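You operate a simulated robot arm through the tools that you are given. There is no shell and no other tool. Be economical: measure what you need, move in short steps, check, and stop when the job is done.

Carry out the task below with a simulated two-armed robot. There is one attempt and no reset: what you move stays moved.

JOB
Probe the two pans on the well counter; put the one over 63 C into the warm well.
Fine: Close its lid and set it to 75 C; leave the cooler pan where it is, for reheating; lay the probe back.

The check looks at the end state, three seconds after you hand in, the way a careful person would. Anything else that was tipped, shoved, dropped, spilled or broken makes it a failure. A push-on lid holds only when it is set on centred and level and pressed home; a screw cap is set on level and turned clockwise until tight.

ROBOT AND FRAMES
Two 7-joint arms with fingered hands on one trunk, on a base that drives. Base frame: it is fixed to the floor where the robot stands at the start and does not move with it; the origin is under the middle of the robot, x ahead of it, y to its left, z up. Lengths are in mm, angles in degrees, forces in N, time in s.
The left shoulder is at the start at [30, 119, 1163], the right one opposite. With the tool pointing down near the work surface each hand reaches from about 100 to 640 mm from the robot's upright axis, wherever it stands, measured 20 degrees to its own side. Places, roughly: warm well lid [700, -100, 900]; warm well [700, -100, 800]; warm well dial [400, 0, 800]; cold well dial [400, -700, 800]; pan [-4500, -2750, 750]. Payload 4 kg a hand.
The tool frame of a hand sits at the grasp point between the pads (the TCP): z along the fingers, y along the line on which they close. The tips reach 19 mm beyond it. The gripper opens to 120 mm. The gripper's body begins 53 mm behind the TCP. The gripper is a hand of 3 fingers: y runs from the thumb to the fingers, the wrist lies at [0, 0, -219] in the tool frame, and closing takes about 1.5 s.
Orientation is that of the tool frame in the base frame, as a unit quaternion [x, y, z, w]. With the fingers straight down and closing along the base's y, the tool's x points along the base's -x, its y along +y and its z along -z.

CONTROLS
- The arms move only by the tool servo_tool. It takes "left_targets", "right_targets" or both (then of equal length, played together; a hand with none holds still); each is a list that holds one entry, the list of rows, each a list of 7 numbers: the finger opening in mm, from 0 to 120, then the shift along the tool's x, y, z in mm, then the turn, a rotation vector about the tool's x, y, z in degrees. In form: [[[hand, dx, dy, dz, ax, ay, az], ...]]. A call has 1 to 8 rows; each row shifts and turns the commanded pose from where the row before left it, along the tool's axes as they then stand. Each row takes 0.2 s and may step no farther than 50 mm and 8.6 degrees from the row before; otherwise, or with a gripper value out of range, the whole call is refused. A pose out of reach is approached as far as the arm can. The call stops where the force on the tool passes 50 N (or 10 N more than at its start, if that is more) or the arm is blocked; 0.2 s more then pass. The fingers move at their own pace (about 72 mm/s each) and stop on an object; they squeeze with about 17 N. The grip force told is the motor's: it shows also when the fingers shut on nothing. Time passes only in rows, and 0.2 s behind the last, so rows that do not move let the fingers close. It gives the time, the measured TCP pose, the force on the tool (base axes), the opening and the grip force at its end, in the units of the frame above (readings bear some noise), and new pictures: "pictures" is both (left out), scene, wrist or none (wrist: the cameras of the hands that moved).
- Cameras (640 x 400 px; columns grow to the right, rows downward): "scene" is now at [45.4, -19.1, 1696.9]; the picture's right is [-0.25, -0.97, 0.00], its down [-0.84, 0.21, -0.50] and it looks along [0.49, -0.12, -0.87] (base axes); focal length 251 px, centre (320, 200). "left" rides on the left gripper at [-66, -4, -79] in its tool frame; the picture's right is [0.05, -1.00, 0.00], its down [0.76, 0.04, -0.64] and it looks along [0.64, 0.03, 0.77] (tool axes); focal length 251 px, centre (320, 200). "right" rides on the right gripper at [66, -4, -79] in its tool frame; the picture's right is [0.05, 1.00, 0.00], its down [-0.76, 0.04, -0.64] and it looks along [-0.64, 0.03, 0.77] (tool axes); focal length 251 px, centre (320, 200). There is no depth. A picture from a camera that has moved, and an enlarged one, comes with that camera's place and axes in the base frame and with its lens.
- slide_trunk(by): slides the trunk up (or, below 0, down) by that many mm; the arms and the scene camera ride with it, the base frame stays. It gives what a move gives, with no picture.
- base_move(legs): drives the robot by 1 to 6 legs, each [ahead, turn to the left] in mm and degrees, along the robot's own axes; the way and the turn of a leg run together, so that a leg with both is an arc; at most 1500 mm and 180 degrees a leg. The arms and the cameras ride along, it lands a little off, and it stops where it bumps. It gives what a move gives, and a new picture of the scene camera.
- hand_shape(shape, hand): the hand has 3 fingers and takes this shape, open, in about a second: jaw (thumb against the fingers, like two jaws); tri (thumb and two fingers); tip (a fingertip pinch); poke (one finger out to press); point (the index stretched); flat (the hand flat); cup (the hand cupped); fist (a fist). The gripper value then closes the fingers along that shape, each until it touches; the sizes above hold for jaw. It gives what a move gives, with no picture.
- turn_head(pan, tilt): turns the head with the scene camera to pan (to the left, within 120 degrees either way) and tilt (down, from -29 to 69), counted from straight ahead of the robot. It gives what a move gives, and a new picture of the scene camera.
- zoom(camera, box): a new picture of the part [left, top, right, bottom] of that camera's present view, enlarged. The clock stands still meanwhile.
- hand_in(): hands the job in; it is judged then, once.

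Go step by step. Nothing tells you exact positions but the pictures and the camera data: compare them with the known pose of the tool, close in by small moves and look again before you grip or let go. The budget is 120 turns and 260 pictures, counting those below and the enlarged ones. Unless the task says otherwise, let go and move clear before handing in, and close with one line.

The tools are called after "Request:" as name(argument=value, ...) on one line, values as JSON. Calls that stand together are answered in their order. servo_tool: Moves the arms, as the interface text tells. Its arguments: {"type":"object","properties":{"left_targets":{"type":"array","items":{"type":"array","items":{"type":"array","items":{"type":"number"}}}},"right_targets":{"type":"array","items":{"type":"array","items":{"type":"array","items":{"type":"number"}}}},"pictures":{"type":"string","enum":["both","scene","wrist","none"]}},"required":[]} The other tools are called the same way: slide_trunk (by) slides the trunk up or down; hand_shape (shape, hand) gives the hand a shape; base_move (legs) drives the base; turn_head (pan, tilt) turns the head that bears the scene camera; zoom (camera, box) takes an enlarged picture of a part of a camera's view; hand_in () hands the job in.

At the start:

```text
time: 0.0
left_eef_pos: [310.2, 22.2, 1302.7]
left_orientation: [0.011, 1.0, 0.0, 0.001]
left_force: [-0.4, 0.3, -0.5]
left_opening: 119.9
left_gripper_force: 0.1
left_shape: jaw
right_eef_pos: [314.2, -310.1, 1255.0]
right_orientation: [0.012, 1.0, -0.001, 0.0]
right_force: [0.5, -0.6, -0.9]
right_opening: 119.8
right_gripper_force: 0.0
right_shape: jaw
trunk travel left (down, up): [-375.0, 165.0]
robot x, y, heading: [2.7, -4.9, 0.1]
head pan, tilt: [-14.3, 59.9]
```

scene: 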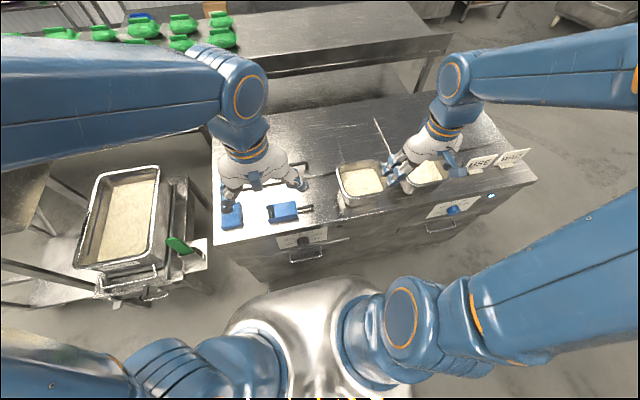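
right: 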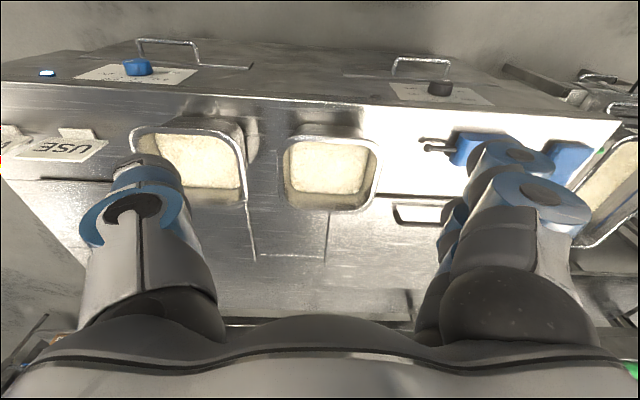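
left: 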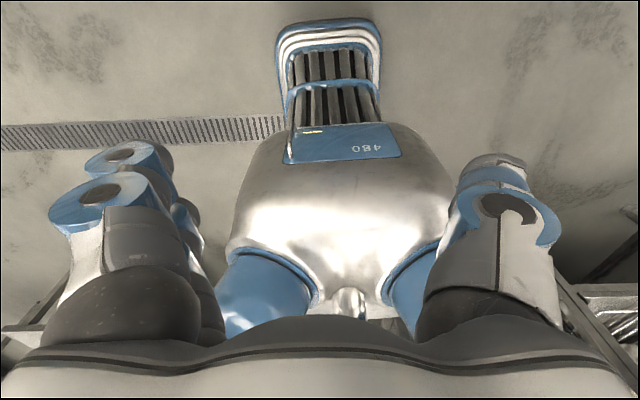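

I see a counter with two pans, a blue probe unit at left front, wells with dials on the front and cards at right. I'll look closer before moving anything.

Request:
zoom(camera="scene", box=[200, 80, 380, 270])

Request:
zoom(camera="scene", box=[330, 80, 550, 270])

Request:
zoom(camera="right", box=[0, 30, 640, 330])

```text
2.11 times, centred on (290, 175) of scene
camera zoom: at [45.4, -19.1, 1696.9], right [-0.25, -0.97, 0.0], down [-0.84, 0.21, -0.5], along [0.49, -0.12, -0.87], focal length 529 px, centre (383, 253)
```

zoom: 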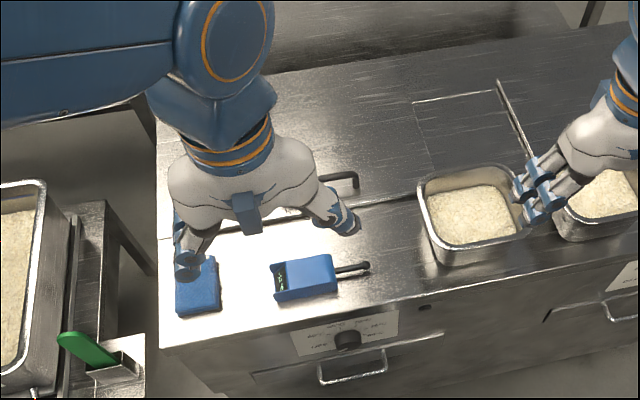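

```text
2.11 times, centred on (440, 175) of scene
camera zoom: at [45.4, -19.1, 1696.9], right [-0.25, -0.97, 0.0], down [-0.84, 0.21, -0.5], along [0.49, -0.12, -0.87], focal length 529 px, centre (67, 253)
```

zoom: 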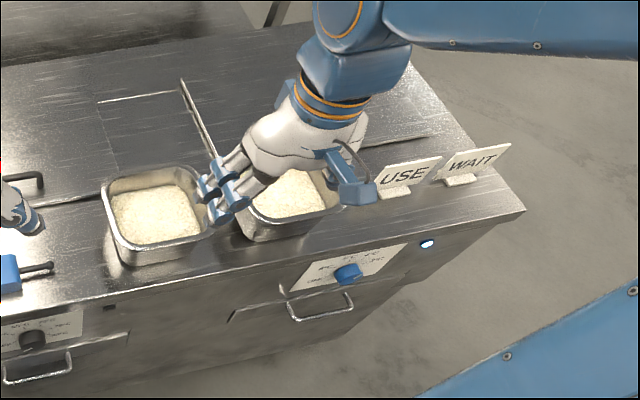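

```text
1.00 times, centred on (320, 180) of right
camera zoom: at [247.2, -312.6, 1332.7], right [-0.03, 1.0, 0.0], down [0.77, 0.02, 0.64], along [0.64, 0.02, -0.77], focal length 251 px, centre (320, 220)
```

zoom: 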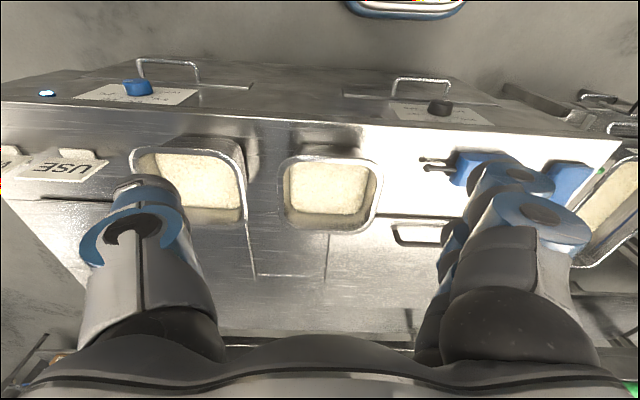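

The arms block the view of the wells; I'll swing both hands outward to see the counter top.

Request:
servo_tool(left_targets=[[[120, 0, 50, 0, 0, 0, 0], [120, 0, 50, 0, 0, 0, 0], [120, 0, 50, 0, 0, 0, 0], [120, 0, 50, 0, 0, 0, 0], [120, 0, 50, 0, 0, 0, 0], [120, 0, 50, 0, 0, 0, 0]]], right_targets=[[[120, 0, -50, 0, 0, 0, 0], [120, 0, -50, 0, 0, 0, 0], [120, 0, -50, 0, 0, 0, 0], [120, 0, -50, 0, 0, 0, 0], [120, 0, 0, 0, 0, 0, 0], [120, 0, 0, 0, 0, 0, 0]]], pictures="both")

```text
time: 1.4
left_eef_pos: [315.4, 323.2, 1301.8]
left_orientation: [0.011, 1.0, 0.0, 0.0]
left_force: [0.1, 0.3, 0.3]
left_opening: 119.9
left_gripper_force: 0.1
left_shape: jaw
right_eef_pos: [305.4, -510.9, 1255.6]
right_orientation: [0.011, 1.0, -0.001, 0.0]
right_force: [0.0, 0.0, -0.3]
right_opening: 119.7
right_gripper_force: 0.1
right_shape: jaw
trunk travel left (down, up): [-375.0, 165.0]
robot x, y, heading: [-2.9, -1.2, 0.2]
head pan, tilt: [-14.3, 59.9]
camera scene: at [45.6, -18.0, 1696.9], right [-0.25, -0.97, 0.0], down [-0.84, 0.21, -0.5], along [0.49, -0.12, -0.87], focal length 251 px, centre (320, 200)
camera right: at [238.5, -513.8, 1332.0], right [-0.03, 1.0, 0.0], down [0.77, 0.02, 0.64], along [0.64, 0.02, -0.77], focal length 251 px, centre (320, 200)
camera left: at [382.5, 319.1, 1379.3], right [-0.08, -1.0, 0.0], down [-0.76, 0.06, 0.64], along [-0.64, 0.05, -0.77], focal length 251 px, centre (320, 200)
```

scene: 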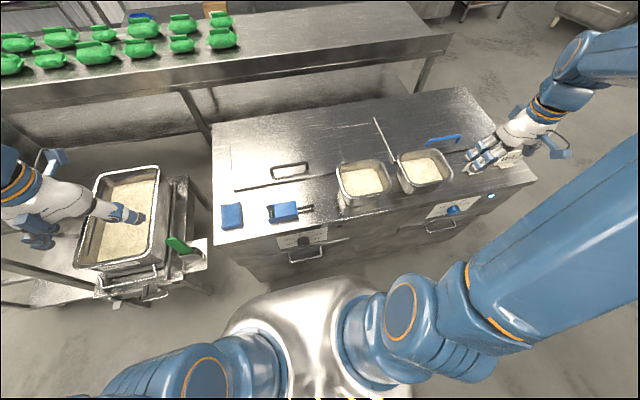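
right: 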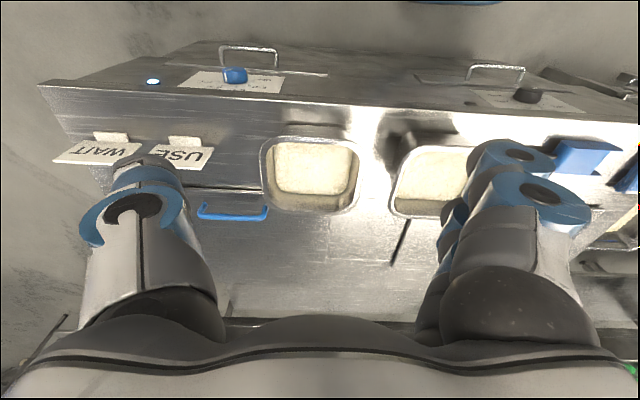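
left: 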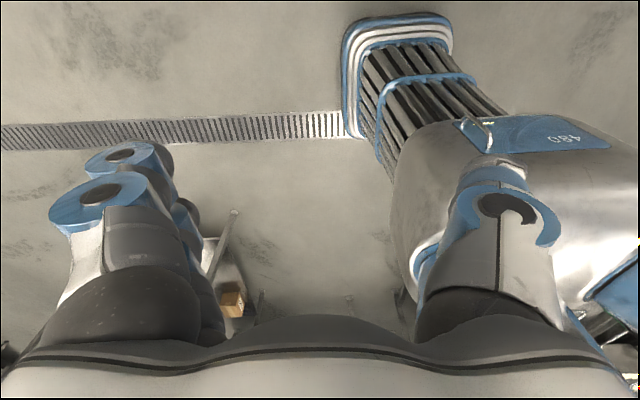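

Two wells now visible: left one with dark handle and dark dial (warm presumably), right one with blue handle (cold). I'll zoom on each.

Request:
zoom(camera="scene", box=[200, 130, 340, 217])

Request:
zoom(camera="scene", box=[320, 100, 480, 200])

Request:
zoom(camera="scene", box=[260, 200, 360, 262])

Request:
zoom(camera="scene", box=[400, 180, 500, 242])

```text
4.57 times, centred on (270, 174) of scene
camera zoom: at [45.6, -18.0, 1696.9], right [-0.25, -0.97, 0.0], down [-0.84, 0.21, -0.5], along [0.49, -0.12, -0.87], focal length 1149 px, centre (549, 321)
```

zoom: 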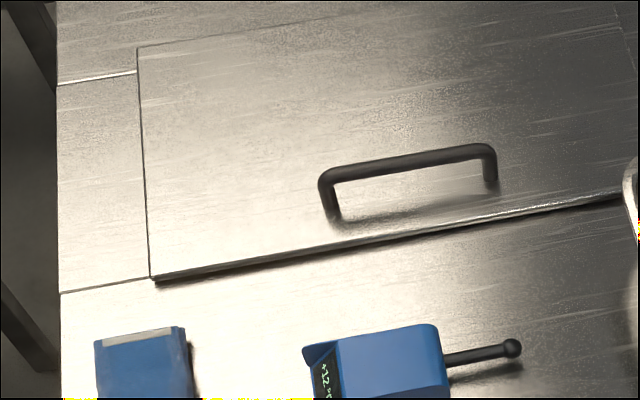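

```text
4.00 times, centred on (400, 150) of scene
camera zoom: at [45.6, -18.0, 1696.9], right [-0.25, -0.97, 0.0], down [-0.84, 0.21, -0.5], along [0.49, -0.12, -0.87], focal length 1005 px, centre (0, 400)
```

zoom: 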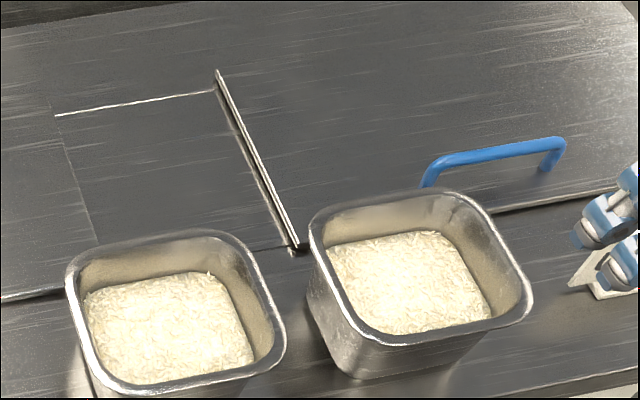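

```text
6.40 times, centred on (310, 231) of scene
camera zoom: at [45.6, -18.0, 1696.9], right [-0.25, -0.97, 0.0], down [-0.84, 0.21, -0.5], along [0.49, -0.12, -0.87], focal length 1608 px, centre (384, 2)
```

zoom: 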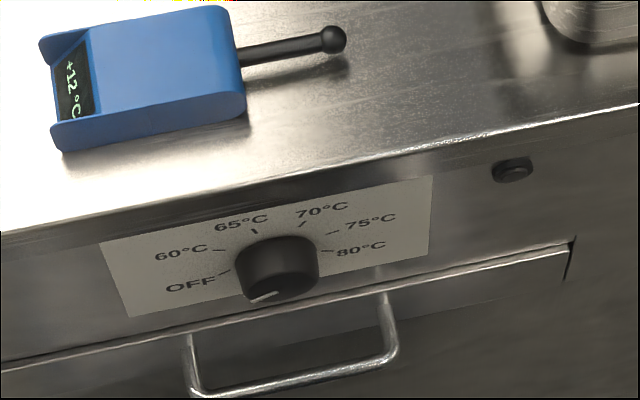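

```text
6.40 times, centred on (450, 211) of scene
camera zoom: at [45.6, -18.0, 1696.9], right [-0.25, -0.97, 0.0], down [-0.84, 0.21, -0.5], along [0.49, -0.12, -0.87], focal length 1608 px, centre (-512, 130)
```

zoom: 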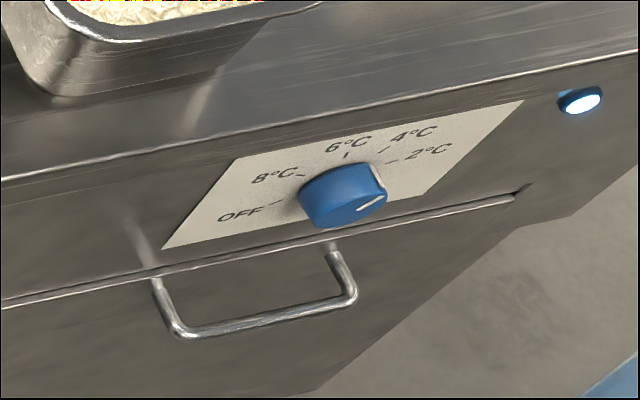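

The probe is the blue unit with the display and stem, near [559, 13]; pans near [590,-330] and [580,-610]. The warm dial is at OFF. I'll take the probe with the right hand, first bringing it over the counter.

Request:
servo_tool(right_targets=[[[120, -23, 42, 0, 0, 0, 0], [120, -23, 42, 0, 0, 0, 0], [120, -23, 42, 0, 0, 0, 0], [120, -23, 42, 0, 0, 0, 0], [120, -23, 42, 0, 0, 0, 0], [120, -23, 42, 0, 0, 0, 0], [120, -23, 42, 0, 0, 0, 0], [120, -23, 42, 0, 0, 0, 0]]], pictures="none")

Request:
servo_tool(right_targets=[[[120, 0, 0, 20, 0, 0, 8.2], [120, 0, 0, 20, 0, 0, 8.2], [120, 0, 0, 20, 0, 0, 8.2], [120, 0, 0, 20, 0, 0, 8.2], [120, 0, 0, 20, 0, 0, 8.2], [120, 0, 0, 20, 0, 0, 8.2], [120, 0, 0, 20, 0, 0, 8.2], [120, 0, 0, 20, 0, 0, 8.2]]], pictures="both")

```text
time: 3.2
left_eef_pos: [317.9, 323.2, 1300.5]
left_orientation: [0.01, 1.0, -0.001, -0.001]
left_force: [0.0, 0.5, 0.1]
left_opening: 119.8
left_gripper_force: 0.0
left_shape: jaw
right_eef_pos: [504.3, -176.6, 1256.1]
right_orientation: [0.012, 1.0, -0.001, -0.001]
right_force: [0.6, 0.1, 0.0]
right_opening: 119.5
right_gripper_force: 0.1
right_shape: jaw
trunk travel left (down, up): [-375.0, 165.0]
robot x, y, heading: [1.5, -1.1, -0.0]
head pan, tilt: [-14.3, 59.9]
```

```text
time: 5.0
left_eef_pos: [317.1, 322.9, 1300.6]
left_orientation: [0.01, 1.0, 0.0, 0.0]
left_force: [0.2, -0.5, -0.3]
left_opening: 119.9
left_gripper_force: 0.0
left_shape: jaw
right_eef_pos: [502.8, -177.9, 1096.7]
right_orientation: [0.552, 0.834, 0.0, 0.0]
right_force: [0.7, 0.3, 0.4]
right_opening: 119.9
right_gripper_force: 0.0
right_shape: jaw
trunk travel left (down, up): [-375.0, 165.0]
robot x, y, heading: [1.5, 0.7, -0.1]
head pan, tilt: [-14.3, 59.9]
camera scene: at [45.8, -18.8, 1696.9], right [-0.25, -0.97, 0.0], down [-0.84, 0.21, -0.5], along [0.49, -0.12, -0.87], focal length 251 px, centre (320, 200)
camera right: at [472.8, -118.6, 1173.5], right [0.9, 0.44, 0.0], down [0.34, -0.69, 0.64], along [0.28, -0.58, -0.77], focal length 251 px, centre (320, 200)
```

scene: 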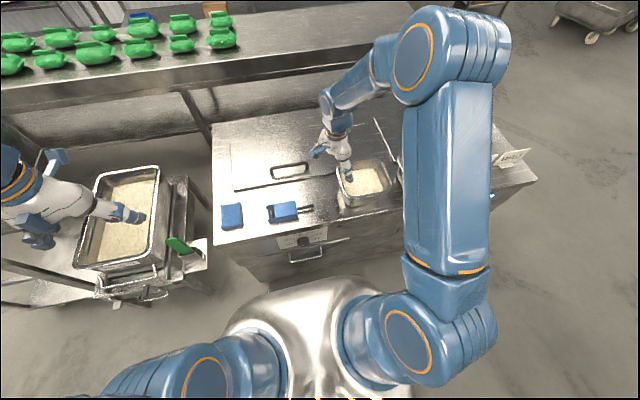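
right: 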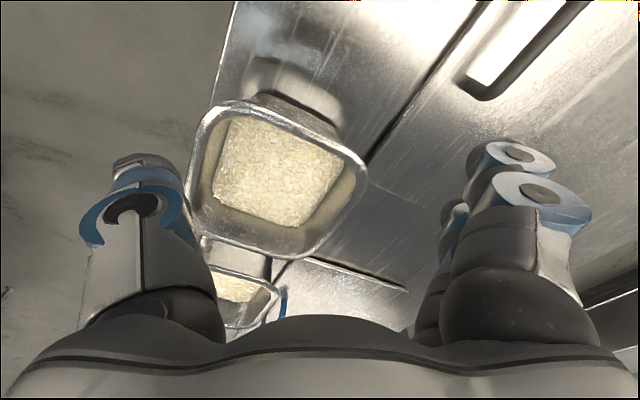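

Cross-checking two cameras puts the counter top near z ≈ 890, so the probe is near [486, 8], left pan near [497,-276]. I'll finish the yaw and hover over the probe.

Request:
servo_tool(right_targets=[[[120, 0, 0, 0, 0, 0, 8], [120, 0, 0, 0, 0, 0, 8], [120, 0, 0, 0, 0, 0, 8], [120, 46, -4, 0, 0, 0, 0], [120, 46, -4, 0, 0, 0, 0], [120, 46, -4, 0, 0, 0, 0], [120, 46, -4, 0, 0, 0, 0], [120, 0, 0, 0, 0, 0, 0]]], pictures="both")

```text
time: 6.8
left_eef_pos: [317.7, 321.1, 1300.7]
left_orientation: [0.011, 1.0, 0.001, 0.0]
left_force: [-0.8, 0.6, 2.3]
left_opening: 120.1
left_gripper_force: 0.1
left_shape: jaw
right_eef_pos: [488.7, 5.9, 1097.5]
right_orientation: [0.713, 0.701, 0.0, 0.0]
right_force: [0.0, -0.6, 0.0]
right_opening: 120.4
right_gripper_force: 0.0
right_shape: jaw
trunk travel left (down, up): [-375.0, 165.0]
robot x, y, heading: [0.7, -2.3, -0.0]
head pan, tilt: [-14.3, 59.9]
camera scene: at [45.7, -20.7, 1696.8], right [-0.25, -0.97, 0.0], down [-0.84, 0.21, -0.5], along [0.49, -0.12, -0.87], focal length 251 px, centre (320, 200)
camera right: at [486.9, 71.6, 1175.5], right [1.0, 0.04, 0.0], down [0.03, -0.77, 0.64], along [0.02, -0.64, -0.77], focal length 251 px, centre (320, 200)
```

scene: 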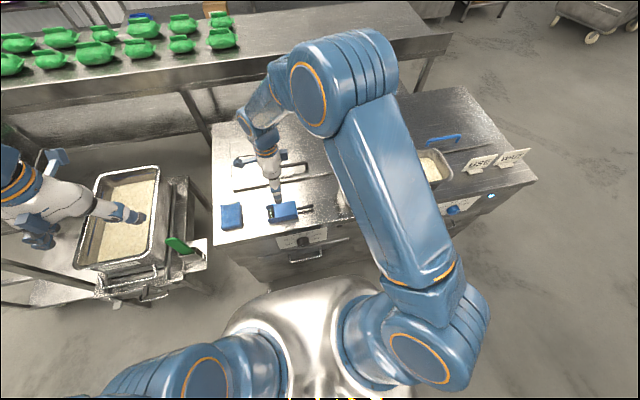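
right: 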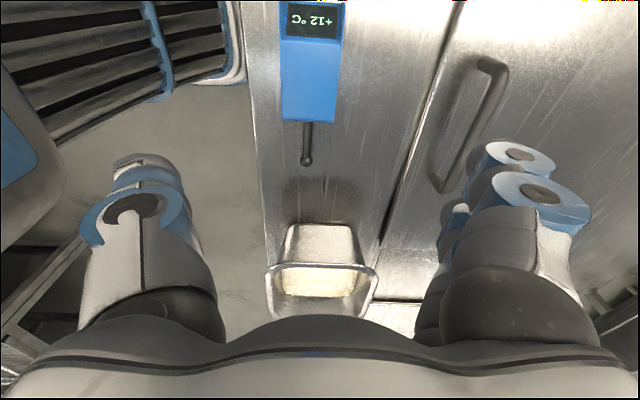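

The probe lies along y, centred near [480, 14], about 66 mm wide. I'll lower over it and look.

Request:
servo_tool(right_targets=[[[120, 5, -9, 30, 0, 0, 1.5], [120, 0, 0, 40, 0, 0, 0], [120, 0, 0, 40, 0, 0, 0], [120, 0, 0, 30, 0, 0, 0], [120, 0, 0, 0, 0, 0, 0]]], pictures="both")

Request:
zoom(camera="scene", box=[220, 160, 340, 240])

```text
time: 8.0
left_eef_pos: [316.0, 323.0, 1300.9]
left_orientation: [0.01, 1.0, 0.0, -0.001]
left_force: [0.4, 0.5, -0.2]
left_opening: 119.9
left_gripper_force: 0.1
left_shape: jaw
right_eef_pos: [479.3, 12.2, 957.8]
right_orientation: [0.722, 0.692, 0.0, 0.0]
right_force: [-0.2, 0.2, 0.0]
right_opening: 119.8
right_gripper_force: 0.0
right_shape: jaw
trunk travel left (down, up): [-375.0, 165.0]
robot x, y, heading: [0.8, 3.7, 0.2]
head pan, tilt: [-14.3, 59.9]
camera scene: at [45.2, -19.0, 1696.9], right [-0.25, -0.97, 0.0], down [-0.84, 0.21, -0.5], along [0.49, -0.12, -0.87], focal length 251 px, centre (320, 200)
camera right: at [478.3, 78.8, 1034.5], right [1.0, 0.01, 0.0], down [0.01, -0.77, 0.64], along [0.01, -0.64, -0.77], focal length 251 px, centre (320, 200)
```

scene: 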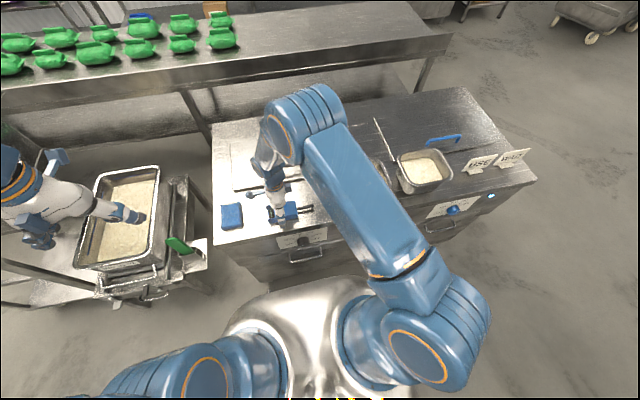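
right: 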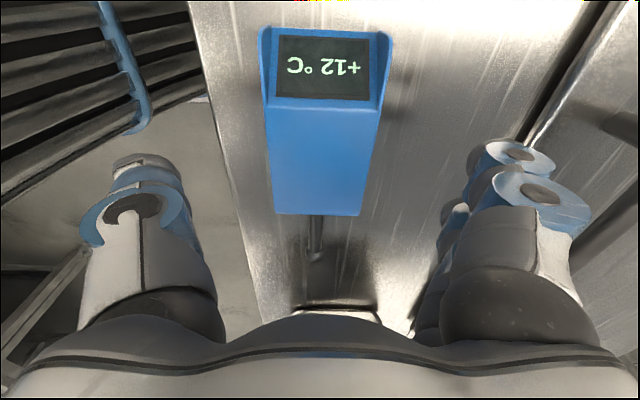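

```text
5.00 times, centred on (280, 200) of scene
camera zoom: at [45.2, -19.0, 1696.9], right [-0.25, -0.97, 0.0], down [-0.84, 0.21, -0.5], along [0.49, -0.12, -0.87], focal length 1256 px, centre (520, 200)
```

zoom: 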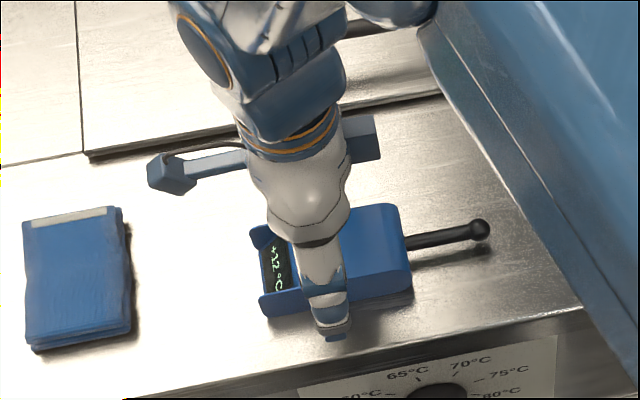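

Aligned well. I'll descend in short steps to about z = 916 and watch the force.

Request:
servo_tool(right_targets=[[[120, 0, 0, 15, 0, 0, 0], [120, 0, 0, 15, 0, 0, 0], [120, 0, 0, 10, 0, 0, 0], [120, 0, 0, 0, 0, 0, 0]]], pictures="wrist")

Request:
zoom(camera="scene", box=[250, 180, 330, 240])

```text
time: 9.0
left_eef_pos: [316.6, 322.5, 1301.5]
left_orientation: [0.011, 1.0, 0.0, 0.001]
left_force: [-0.3, 0.4, -0.3]
left_opening: 119.8
left_gripper_force: 0.1
left_shape: jaw
right_eef_pos: [478.6, 10.9, 916.2]
right_orientation: [0.722, 0.692, 0.0, 0.0]
right_force: [-0.2, 0.7, 0.2]
right_opening: 120.2
right_gripper_force: 0.0
right_shape: jaw
trunk travel left (down, up): [-375.0, 165.0]
robot x, y, heading: [4.8, -1.9, 0.0]
head pan, tilt: [-14.3, 59.9]
camera right: at [477.7, 78.1, 992.9], right [1.0, 0.01, 0.0], down [0.01, -0.77, 0.64], along [0.01, -0.64, -0.77], focal length 251 px, centre (320, 200)
```

right: 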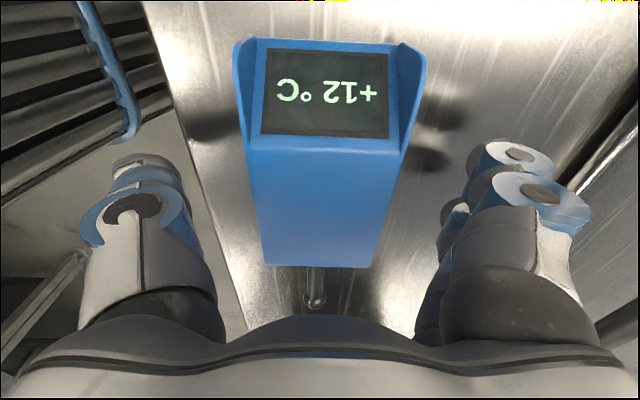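

```text
6.67 times, centred on (290, 210) of scene
camera zoom: at [45.5, -19.0, 1696.9], right [-0.25, -0.97, 0.0], down [-0.84, 0.21, -0.5], along [0.49, -0.12, -0.87], focal length 1675 px, centre (520, 133)
```

zoom: 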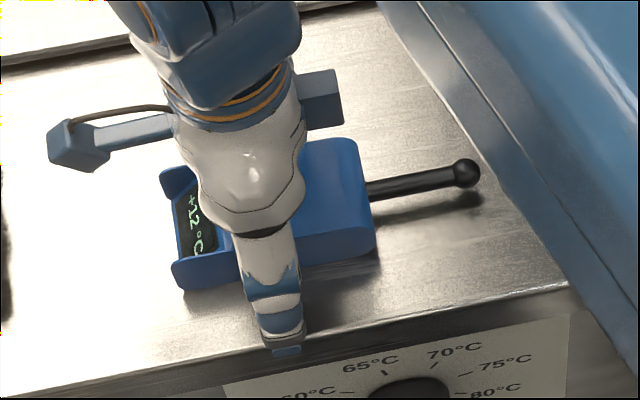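

The fingers straddle the body. A bit lower, then close.

Request:
servo_tool(right_targets=[[[120, 0, 0, 8, 0, 0, 0], [50, 0, 0, 0, 0, 0, 0], [50, 0, 0, 0, 0, 0, 0], [40, 0, 0, 0, 0, 0, 0], [40, 0, 0, 0, 0, 0, 0], [40, 0, 0, 0, 0, 0, 0], [40, 0, 0, 0, 0, 0, 0]]], pictures="wrist")

Request:
zoom(camera="scene", box=[250, 180, 330, 240])

```text
time: 10.6
left_eef_pos: [317.1, 322.1, 1301.1]
left_orientation: [0.012, 1.0, 0.001, 0.0]
left_force: [0.1, 0.4, 0.3]
left_opening: 119.8
left_gripper_force: 0.0
left_shape: jaw
right_eef_pos: [479.9, 11.3, 907.5]
right_orientation: [0.721, 0.693, 0.0, 0.0]
right_force: [-0.2, -0.1, 0.5]
right_opening: 50.3
right_gripper_force: 16.9
right_shape: jaw
trunk travel left (down, up): [-375.0, 165.0]
robot x, y, heading: [-2.7, -2.3, -0.2]
head pan, tilt: [-14.3, 59.9]
camera right: at [478.1, 77.6, 985.4], right [1.0, 0.01, 0.0], down [0.01, -0.77, 0.64], along [0.01, -0.64, -0.77], focal length 251 px, centre (320, 200)
```

right: 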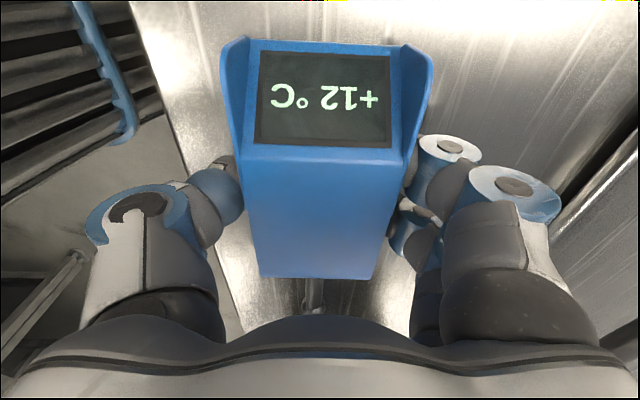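

```text
6.67 times, centred on (290, 210) of scene
camera zoom: at [45.7, -19.0, 1696.9], right [-0.25, -0.97, 0.0], down [-0.84, 0.21, -0.5], along [0.49, -0.12, -0.87], focal length 1675 px, centre (520, 133)
```

zoom: 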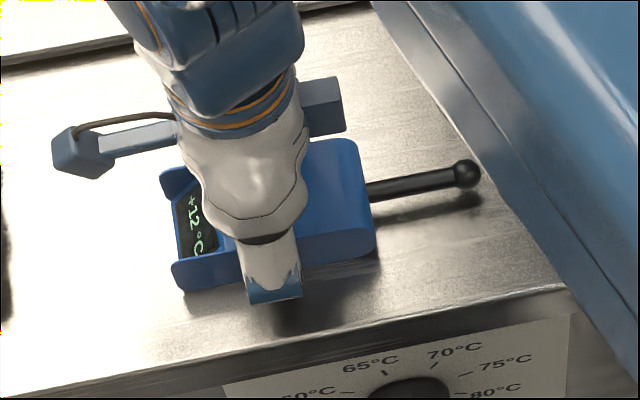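

The probe is held (50 mm, 17 N). I'll lift it and carry it toward the left pan, then tilt the stem down.

Request:
servo_tool(right_targets=[[[40, 0, 0, -25, 0, 0, 0], [40, 0, 0, -45, 0, 0, 0], [40, 0, 0, -50, 0, 0, 0], [40, 0, 0, -50, 0, 0, 0], [40, -25, 0, 0, 0, 0, 0], [40, -50, 4, 0, 0, 0, 0], [40, -50, 4, 0, 0, 0, 0], [40, -40, 0, 0, 0, 0, 0]]], pictures="none")

Request:
servo_tool(right_targets=[[[40, 0, 0, 0, 0, 7, 0], [40, 0, 0, 0, 0, 8, 0], [40, 0, 0, 0, 0, 8.5, 0], [40, 0, 0, 0, 0, 8.5, 0], [40, 0, 0, 0, 0, 8.5, 0], [40, 0, 0, 0, 0, 8.5, 0], [40, 0, 0, 0, 0, 0, 0]]], pictures="both")

```text
refused: row 6 steps farther than a row can; nothing moved
```

```text
time: 12.2
left_eef_pos: [316.0, 321.8, 1302.0]
left_orientation: [0.011, 1.0, 0.0, 0.001]
left_force: [-0.2, -0.4, 0.3]
left_opening: 119.9
left_gripper_force: 0.1
left_shape: jaw
right_eef_pos: [479.1, 11.3, 906.9]
right_orientation: [0.657, 0.629, 0.301, -0.287]
right_force: [-0.7, -1.1, 6.3]
right_opening: 49.5
right_gripper_force: 17.0
right_shape: jaw
trunk travel left (down, up): [-375.0, 165.0]
robot x, y, heading: [0.7, -1.0, -0.1]
head pan, tilt: [-14.3, 59.9]
camera scene: at [44.8, -18.5, 1696.9], right [-0.25, -0.97, 0.0], down [-0.84, 0.21, -0.5], along [0.49, -0.12, -0.87], focal length 251 px, centre (320, 200)
camera right: at [474.2, -4.7, 1008.1], right [1.0, -0.01, 0.04], down [0.0, -0.99, -0.16], along [0.04, 0.16, -0.99], focal length 251 px, centre (320, 200)
```

scene: 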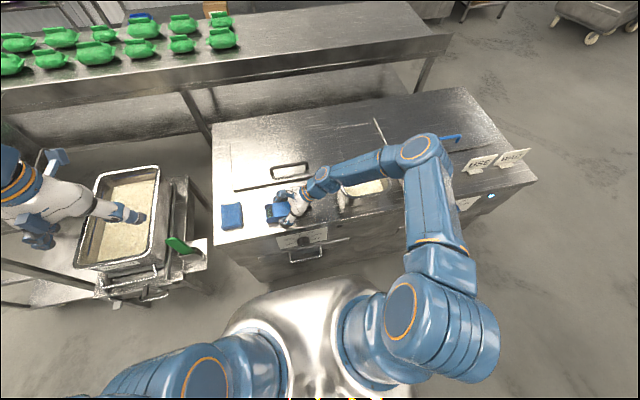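
right: 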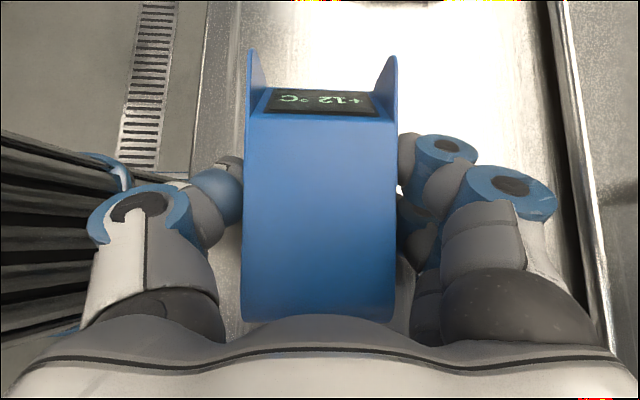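

The lift was refused but the tilt ran, so the hand pivoted with the probe on the counter; I must check how the probe sits now.

Request:
zoom(camera="scene", box=[240, 160, 340, 230])

```text
5.71 times, centred on (290, 195) of scene
camera zoom: at [44.8, -18.5, 1696.9], right [-0.25, -0.97, 0.0], down [-0.84, 0.21, -0.5], along [0.49, -0.12, -0.87], focal length 1436 px, centre (491, 229)
```

zoom: 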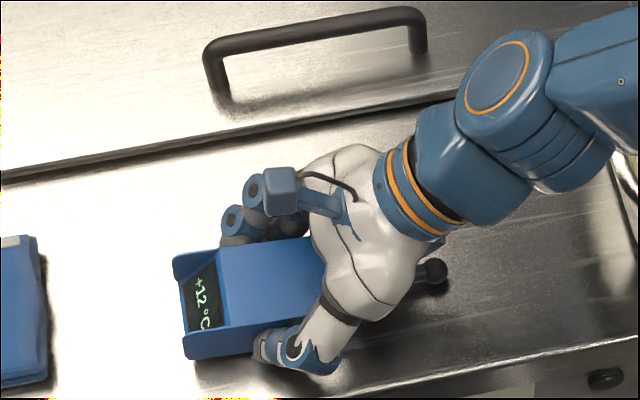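

The probe is still flat on the counter; only the hand slipped round it. I'll open, tilt back upright and check.

Request:
servo_tool(right_targets=[[[100, 0, 0, 0, 0, 0, 0], [100, 0, 0, 0, 0, -8, 0], [100, 0, 0, 0, 0, -8.5, 0], [100, 0, 0, 0, 0, -8.5, 0], [100, 0, 0, 0, 0, -8.5, 0], [100, 0, 0, 0, 0, -8.5, 0], [100, 0, 0, 0, 0, -7, 0], [100, 0, 0, 0, 0, 0, 0]]], pictures="wrist")

```text
time: 14.0
left_eef_pos: [317.2, 321.1, 1301.6]
left_orientation: [0.011, 1.0, 0.0, 0.0]
left_force: [0.0, -0.4, 0.9]
left_opening: 119.8
left_gripper_force: 0.0
left_shape: jaw
right_eef_pos: [479.7, 9.4, 906.8]
right_orientation: [0.722, 0.692, 0.0, 0.0]
right_force: [-0.1, 0.0, -0.4]
right_opening: 100.3
right_gripper_force: 0.1
right_shape: jaw
trunk travel left (down, up): [-375.0, 165.0]
robot x, y, heading: [2.2, -3.5, 0.0]
head pan, tilt: [-14.3, 59.9]
camera right: at [478.0, 75.8, 983.8], right [1.0, 0.01, 0.0], down [0.01, -0.76, 0.64], along [0.01, -0.64, -0.76], focal length 251 px, centre (320, 200)
```

right: 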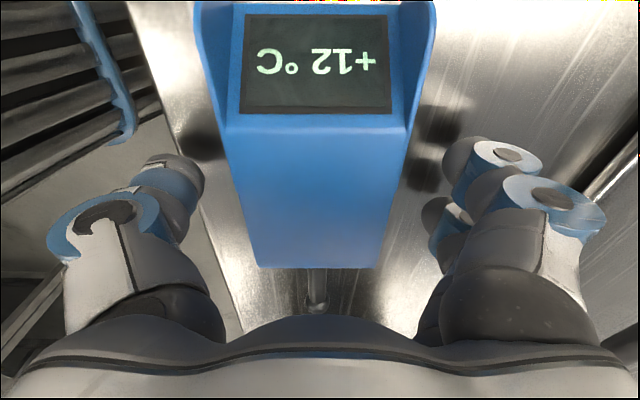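

Request:
zoom(camera="scene", box=[250, 180, 330, 240])

```text
6.67 times, centred on (290, 210) of scene
camera zoom: at [45.9, -20.0, 1696.8], right [-0.25, -0.97, 0.0], down [-0.84, 0.21, -0.5], along [0.49, -0.12, -0.87], focal length 1675 px, centre (520, 133)
```

zoom: 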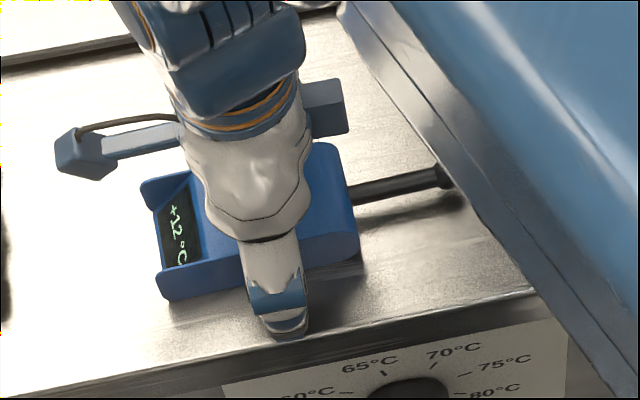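

The probe shifted only ~8 mm left and lies flat. I'll recentre, grip and lift straight up.

Request:
servo_tool(right_targets=[[[100, 9, 0, 0, 0, 0, 0], [40, 0, 0, 0, 0, 0, 0], [40, 0, 0, 0, 0, 0, 0], [40, 0, 0, 0, 0, 0, 0], [40, 0, 0, 0, 0, 0, 0], [40, 0, 0, 0, 0, 0, 0], [40, 0, 0, -20, 0, 0, 0], [40, 0, 0, -40, 0, 0, 0]]], pictures="wrist")

```text
time: 15.8
left_eef_pos: [316.0, 322.1, 1301.0]
left_orientation: [0.01, 1.0, 0.0, 0.0]
left_force: [0.7, -0.2, 0.6]
left_opening: 119.8
left_gripper_force: 0.0
left_shape: jaw
right_eef_pos: [477.2, 18.6, 965.8]
right_orientation: [0.722, 0.692, 0.0, 0.0]
right_force: [-0.6, 0.6, -0.8]
right_opening: 50.6
right_gripper_force: 17.3
right_shape: jaw
trunk travel left (down, up): [-375.0, 165.0]
robot x, y, heading: [2.9, -3.9, 0.0]
head pan, tilt: [-14.3, 59.9]
camera right: at [475.4, 84.8, 1042.8], right [1.0, 0.01, 0.0], down [0.01, -0.77, 0.64], along [0.01, -0.64, -0.77], focal length 251 px, centre (320, 200)
```

right: 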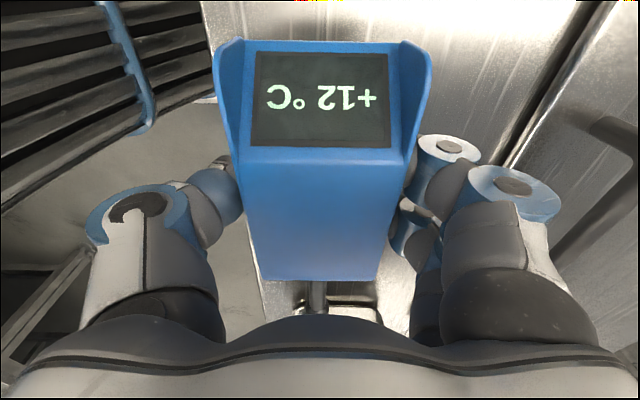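

Probe is lifted level. Raise further, then move toward the left pan.

Request:
servo_tool(right_targets=[[[40, 0, 0, -45, 0, 0, 0], [40, 0, 0, -45, 0, 0, 0], [40, 0, 0, -45, 0, 0, 0], [40, -40, 2, 0, 0, 0, 0], [40, -45, 4, 0, 0, 0, 0], [40, -45, 4, 0, 0, 0, 0], [40, -30, 0, 0, 0, 0, 0], [40, 0, 0, 0, 0, 0, 0]]], pictures="none")

```text
time: 17.6
left_eef_pos: [316.8, 322.0, 1301.2]
left_orientation: [0.01, 1.0, 0.0, 0.001]
left_force: [0.0, -0.5, -0.1]
left_opening: 119.8
left_gripper_force: 0.0
left_shape: jaw
right_eef_pos: [484.6, -140.4, 1103.7]
right_orientation: [0.722, 0.692, 0.0, -0.001]
right_force: [1.0, 0.7, -0.8]
right_opening: 50.6
right_gripper_force: 17.1
right_shape: jaw
trunk travel left (down, up): [-375.0, 165.0]
robot x, y, heading: [-1.3, 3.4, -0.1]
head pan, tilt: [-14.3, 59.9]
```

Request:
servo_tool(right_targets=[[[40, 0, 0, 0, 0, 7, 0], [40, 0, 0, 0, 0, 8, 0], [40, 0, 0, 0, 0, 8.5, 0], [40, 0, 0, 0, 0, 8.5, 0], [40, 0, 0, 0, 0, 8.5, 0], [40, 0, 0, 0, 0, 8.5, 0], [40, 0, 0, 0, 0, 6, 0], [40, 0, 0, 0, 0, 0, 0]]], pictures="both")

Request:
zoom(camera="scene", box=[270, 110, 470, 230])

```text
time: 19.4
left_eef_pos: [316.8, 323.4, 1301.0]
left_orientation: [0.011, 1.0, 0.0, 0.0]
left_force: [0.4, 0.0, -1.0]
left_opening: 119.7
left_gripper_force: 0.1
left_shape: jaw
right_eef_pos: [483.8, -140.9, 1102.6]
right_orientation: [0.64, 0.614, 0.334, -0.32]
right_force: [0.4, -0.1, -1.8]
right_opening: 50.2
right_gripper_force: 16.3
right_shape: jaw
trunk travel left (down, up): [-375.0, 165.0]
robot x, y, heading: [0.5, 0.7, -0.3]
head pan, tilt: [-14.3, 59.9]
camera scene: at [45.6, -18.6, 1696.9], right [-0.25, -0.97, 0.0], down [-0.84, 0.21, -0.5], along [0.49, -0.12, -0.87], focal length 251 px, centre (320, 200)
camera right: at [478.1, -167.0, 1200.4], right [1.0, -0.01, 0.05], down [0.0, -0.97, -0.26], along [0.05, 0.26, -0.97], focal length 251 px, centre (320, 200)
```

scene: 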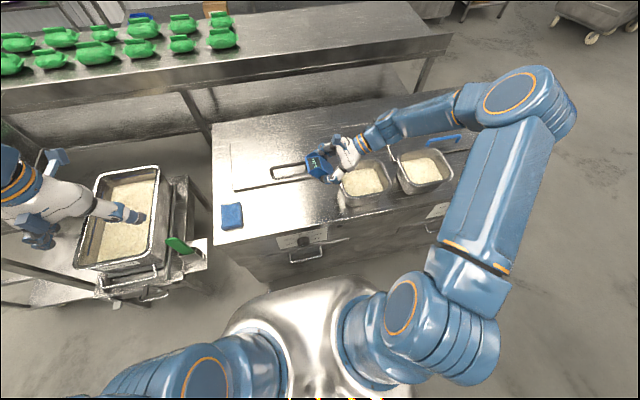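
right: 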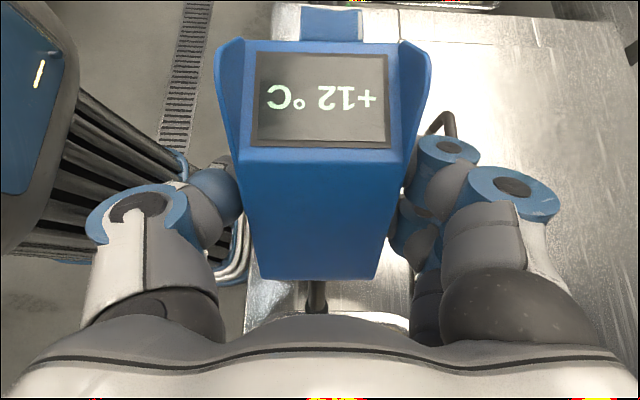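

```text
3.20 times, centred on (370, 170) of scene
camera zoom: at [45.6, -18.6, 1696.9], right [-0.25, -0.97, 0.0], down [-0.84, 0.21, -0.5], along [0.49, -0.12, -0.87], focal length 804 px, centre (160, 296)
```

zoom: 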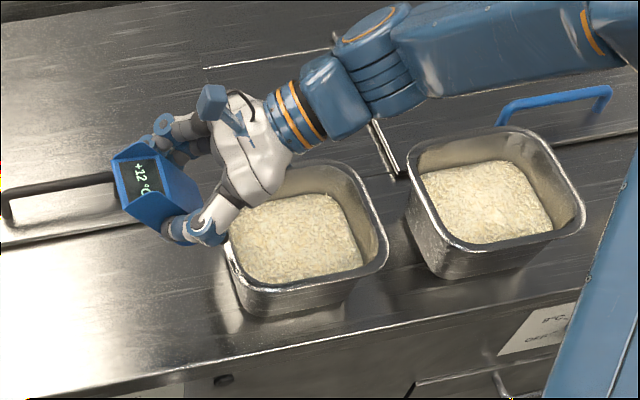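

Display faces the camera nicely at 55° tilt. I'll shift right so the stem tip is above the middle of the left pan, still high.

Request:
servo_tool(right_targets=[[[40, -22, 6, -31.5, 0, 0, 0], [40, -22, 6, -31.5, 0, 0, 0], [40, 0, 0, 0, 0, 0, 0]]], pictures="wrist")

Request:
zoom(camera="scene", box=[300, 120, 430, 220])

```text
time: 20.2
left_eef_pos: [317.9, 322.5, 1301.6]
left_orientation: [0.01, 1.0, 0.0, 0.0]
left_force: [0.1, 0.0, -0.6]
left_opening: 120.0
left_gripper_force: 0.0
left_shape: jaw
right_eef_pos: [491.1, -217.1, 1103.4]
right_orientation: [0.64, 0.614, 0.333, -0.32]
right_force: [-0.1, -0.8, -1.1]
right_opening: 50.2
right_gripper_force: 16.2
right_shape: jaw
trunk travel left (down, up): [-375.0, 165.0]
robot x, y, heading: [-0.7, -1.5, -0.3]
head pan, tilt: [-14.3, 59.9]
camera right: at [486.0, -243.4, 1202.2], right [1.0, -0.01, 0.04], down [0.0, -0.97, -0.26], along [0.05, 0.26, -0.97], focal length 251 px, centre (320, 200)
```

right: 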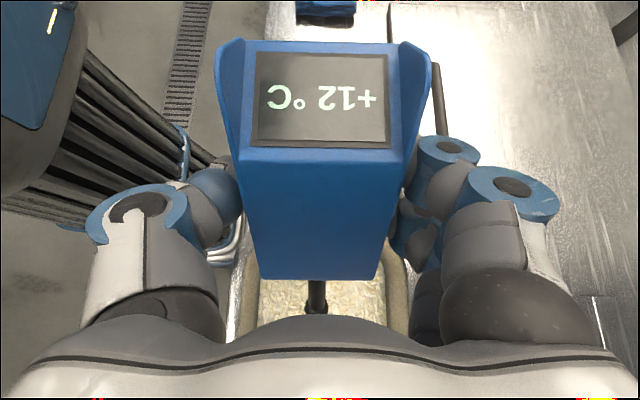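

```text
4.00 times, centred on (365, 170) of scene
camera zoom: at [45.7, -18.4, 1696.9], right [-0.25, -0.97, 0.0], down [-0.84, 0.21, -0.5], along [0.49, -0.12, -0.87], focal length 1005 px, centre (140, 320)
```

zoom: 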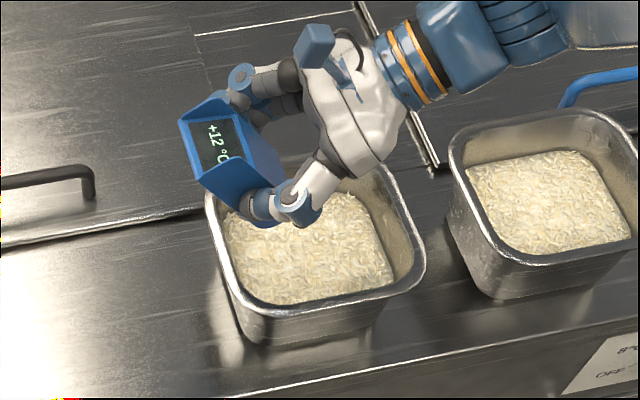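

The stem is over the pan centre in the wrist view. I'll lower 55 mm and check.

Request:
servo_tool(right_targets=[[[40, -22.5, 5, 16, 0, 0, 0], [40, -22.5, 5, 16, 0, 0, 0], [40, 0, 0, 0, 0, 0, 0]]], pictures="wrist")

Request:
zoom(camera="scene", box=[290, 120, 450, 220])

```text
time: 21.0
left_eef_pos: [316.7, 320.3, 1301.3]
left_orientation: [0.01, 1.0, 0.001, -0.001]
left_force: [0.0, 0.4, 0.8]
left_opening: 120.1
left_gripper_force: 0.1
left_shape: jaw
right_eef_pos: [502.3, -217.1, 1048.5]
right_orientation: [0.64, 0.614, 0.334, -0.319]
right_force: [-0.2, 0.3, -1.7]
right_opening: 50.1
right_gripper_force: 16.7
right_shape: jaw
trunk travel left (down, up): [-375.0, 165.0]
robot x, y, heading: [2.3, -0.5, -0.1]
head pan, tilt: [-14.3, 59.9]
camera right: at [497.3, -244.7, 1146.5], right [1.0, -0.01, 0.05], down [0.0, -0.97, -0.26], along [0.05, 0.26, -0.97], focal length 251 px, centre (320, 200)
```

right: 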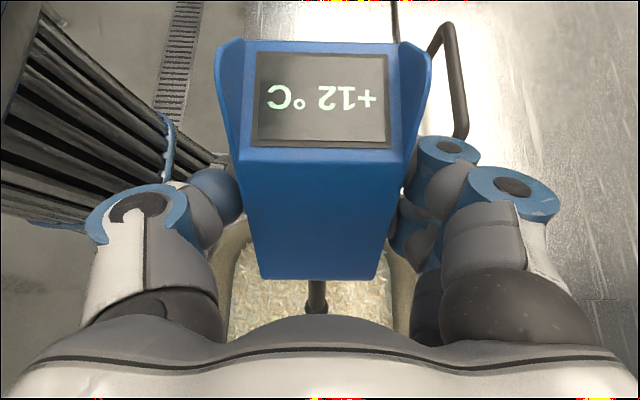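

```text
4.00 times, centred on (370, 170) of scene
camera zoom: at [45.0, -19.0, 1696.9], right [-0.25, -0.97, 0.0], down [-0.84, 0.21, -0.5], along [0.49, -0.12, -0.87], focal length 1005 px, centre (120, 320)
```

zoom: 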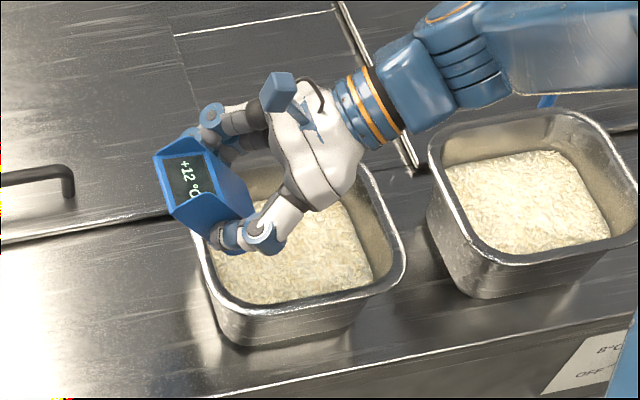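

Request:
servo_tool(right_targets=[[[40, -16, 0, 11.5, 0, 0, 0], [40, -16, 0, 11.5, 0, 0, 0], [40, 0, 0, 0, 0, 0, 0], [40, 0, 0, 0, 0, 0, 0], [40, 0, 0, 0, 0, 0, 0]]], pictures="wrist")

Request:
zoom(camera="scene", box=[290, 120, 450, 220])

```text
time: 22.2
left_eef_pos: [316.3, 320.8, 1302.2]
left_orientation: [0.01, 1.0, -0.001, 0.0]
left_force: [-0.9, -0.2, 0.3]
left_opening: 120.0
left_gripper_force: 0.0
left_shape: jaw
right_eef_pos: [500.6, -217.3, 1007.9]
right_orientation: [0.64, 0.614, 0.334, -0.319]
right_force: [0.5, -6.0, 14.4]
right_opening: 50.7
right_gripper_force: 17.0
right_shape: jaw
trunk travel left (down, up): [-375.0, 165.0]
robot x, y, heading: [1.0, -2.2, -0.1]
head pan, tilt: [-14.3, 59.9]
camera right: at [495.6, -244.5, 1106.4], right [1.0, -0.01, 0.05], down [0.0, -0.97, -0.26], along [0.05, 0.26, -0.97], focal length 251 px, centre (320, 200)
```

right: 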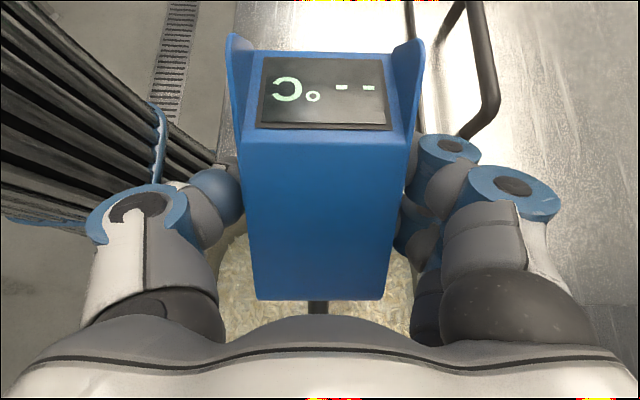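

```text
4.00 times, centred on (370, 170) of scene
camera zoom: at [44.4, -19.5, 1697.0], right [-0.25, -0.97, 0.0], down [-0.84, 0.21, -0.5], along [0.49, -0.12, -0.87], focal length 1005 px, centre (120, 320)
```

zoom: 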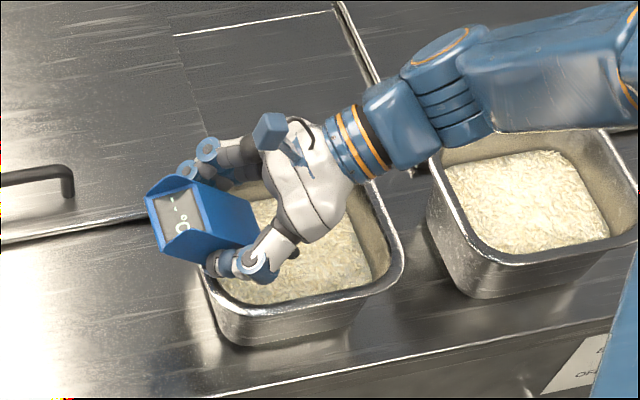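

The tip is on the food and the display shows "--" (measuring). I'll hold still.

Request:
servo_tool(right_targets=[[[40, 0, 0, 0, 0, 0, 0], [40, 0, 0, 0, 0, 0, 0], [40, 0, 0, 0, 0, 0, 0], [40, 0, 0, 0, 0, 0, 0], [40, 0, 0, 0, 0, 0, 0], [40, 0, 0, 0, 0, 0, 0], [40, 0, 0, 0, 0, 0, 0], [40, 0, 0, 0, 0, 0, 0]]], pictures="wrist")

```text
time: 24.0
left_eef_pos: [315.3, 320.7, 1302.3]
left_orientation: [0.011, 1.0, 0.0, 0.0]
left_force: [-0.9, -0.3, 0.0]
left_opening: 120.3
left_gripper_force: 0.1
left_shape: jaw
right_eef_pos: [500.6, -218.0, 1008.5]
right_orientation: [0.64, 0.614, 0.334, -0.319]
right_force: [1.4, -6.7, 13.8]
right_opening: 50.6
right_gripper_force: 16.8
right_shape: jaw
trunk travel left (down, up): [-375.0, 165.0]
robot x, y, heading: [-0.2, -1.3, -0.2]
head pan, tilt: [-14.3, 59.9]
camera right: at [495.4, -244.6, 1106.1], right [1.0, -0.01, 0.05], down [0.0, -0.97, -0.26], along [0.05, 0.26, -0.97], focal length 251 px, centre (320, 200)
```

right: 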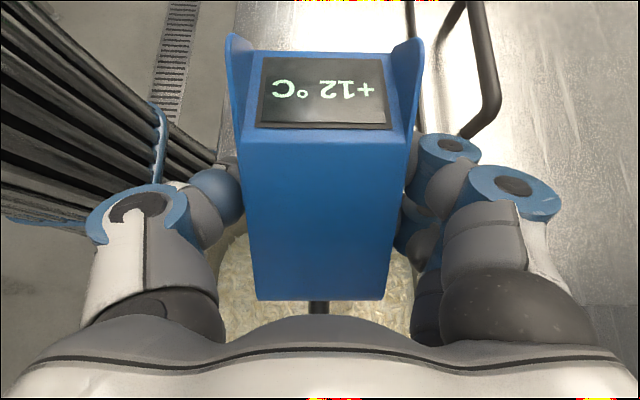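

The display went back to +12, perhaps not a settled reading yet. I'll hold longer.

Request:
servo_tool(right_targets=[[[40, 0, 0, 0, 0, 0, 0], [40, 0, 0, 0, 0, 0, 0], [40, 0, 0, 0, 0, 0, 0], [40, 0, 0, 0, 0, 0, 0], [40, 0, 0, 0, 0, 0, 0], [40, 0, 0, 0, 0, 0, 0], [40, 0, 0, 0, 0, 0, 0], [40, 0, 0, 0, 0, 0, 0]]], pictures="wrist")

Request:
zoom(camera="scene", box=[310, 130, 406, 190])

```text
time: 25.8
left_eef_pos: [314.8, 321.4, 1301.2]
left_orientation: [0.011, 1.0, -0.001, 0.0]
left_force: [0.3, 0.3, 0.2]
left_opening: 120.0
left_gripper_force: 0.1
left_shape: jaw
right_eef_pos: [500.6, -217.9, 1008.6]
right_orientation: [0.64, 0.614, 0.333, -0.32]
right_force: [2.2, -6.6, 13.8]
right_opening: 50.6
right_gripper_force: 17.0
right_shape: jaw
trunk travel left (down, up): [-375.0, 165.0]
robot x, y, heading: [0.8, -1.6, -0.2]
head pan, tilt: [-14.3, 59.9]
camera right: at [495.4, -244.5, 1106.1], right [1.0, -0.01, 0.05], down [0.0, -0.97, -0.26], along [0.05, 0.26, -0.97], focal length 251 px, centre (320, 200)
```

right: 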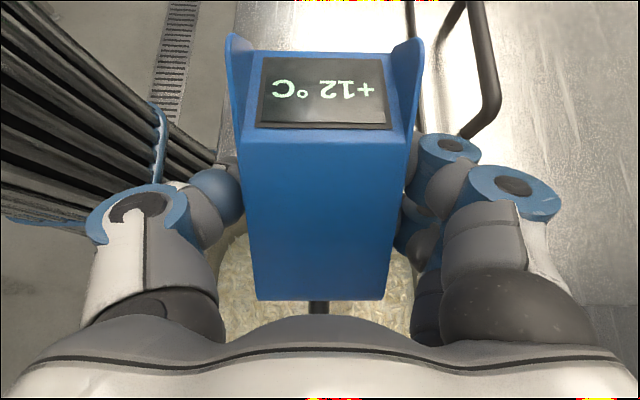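

```text
6.67 times, centred on (358, 160) of scene
camera zoom: at [44.4, -19.7, 1696.9], right [-0.25, -0.97, 0.0], down [-0.84, 0.21, -0.5], along [0.49, -0.12, -0.87], focal length 1675 px, centre (67, 467)
```

zoom: 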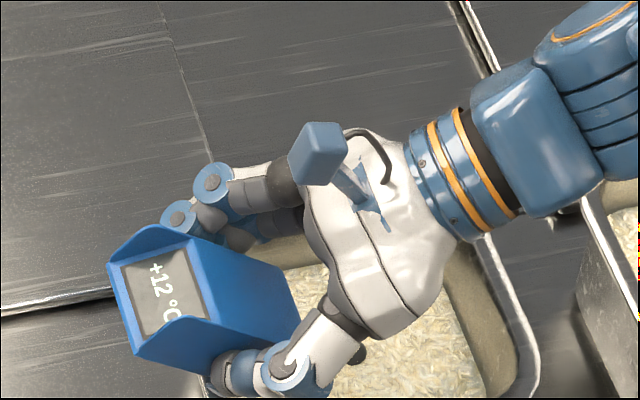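

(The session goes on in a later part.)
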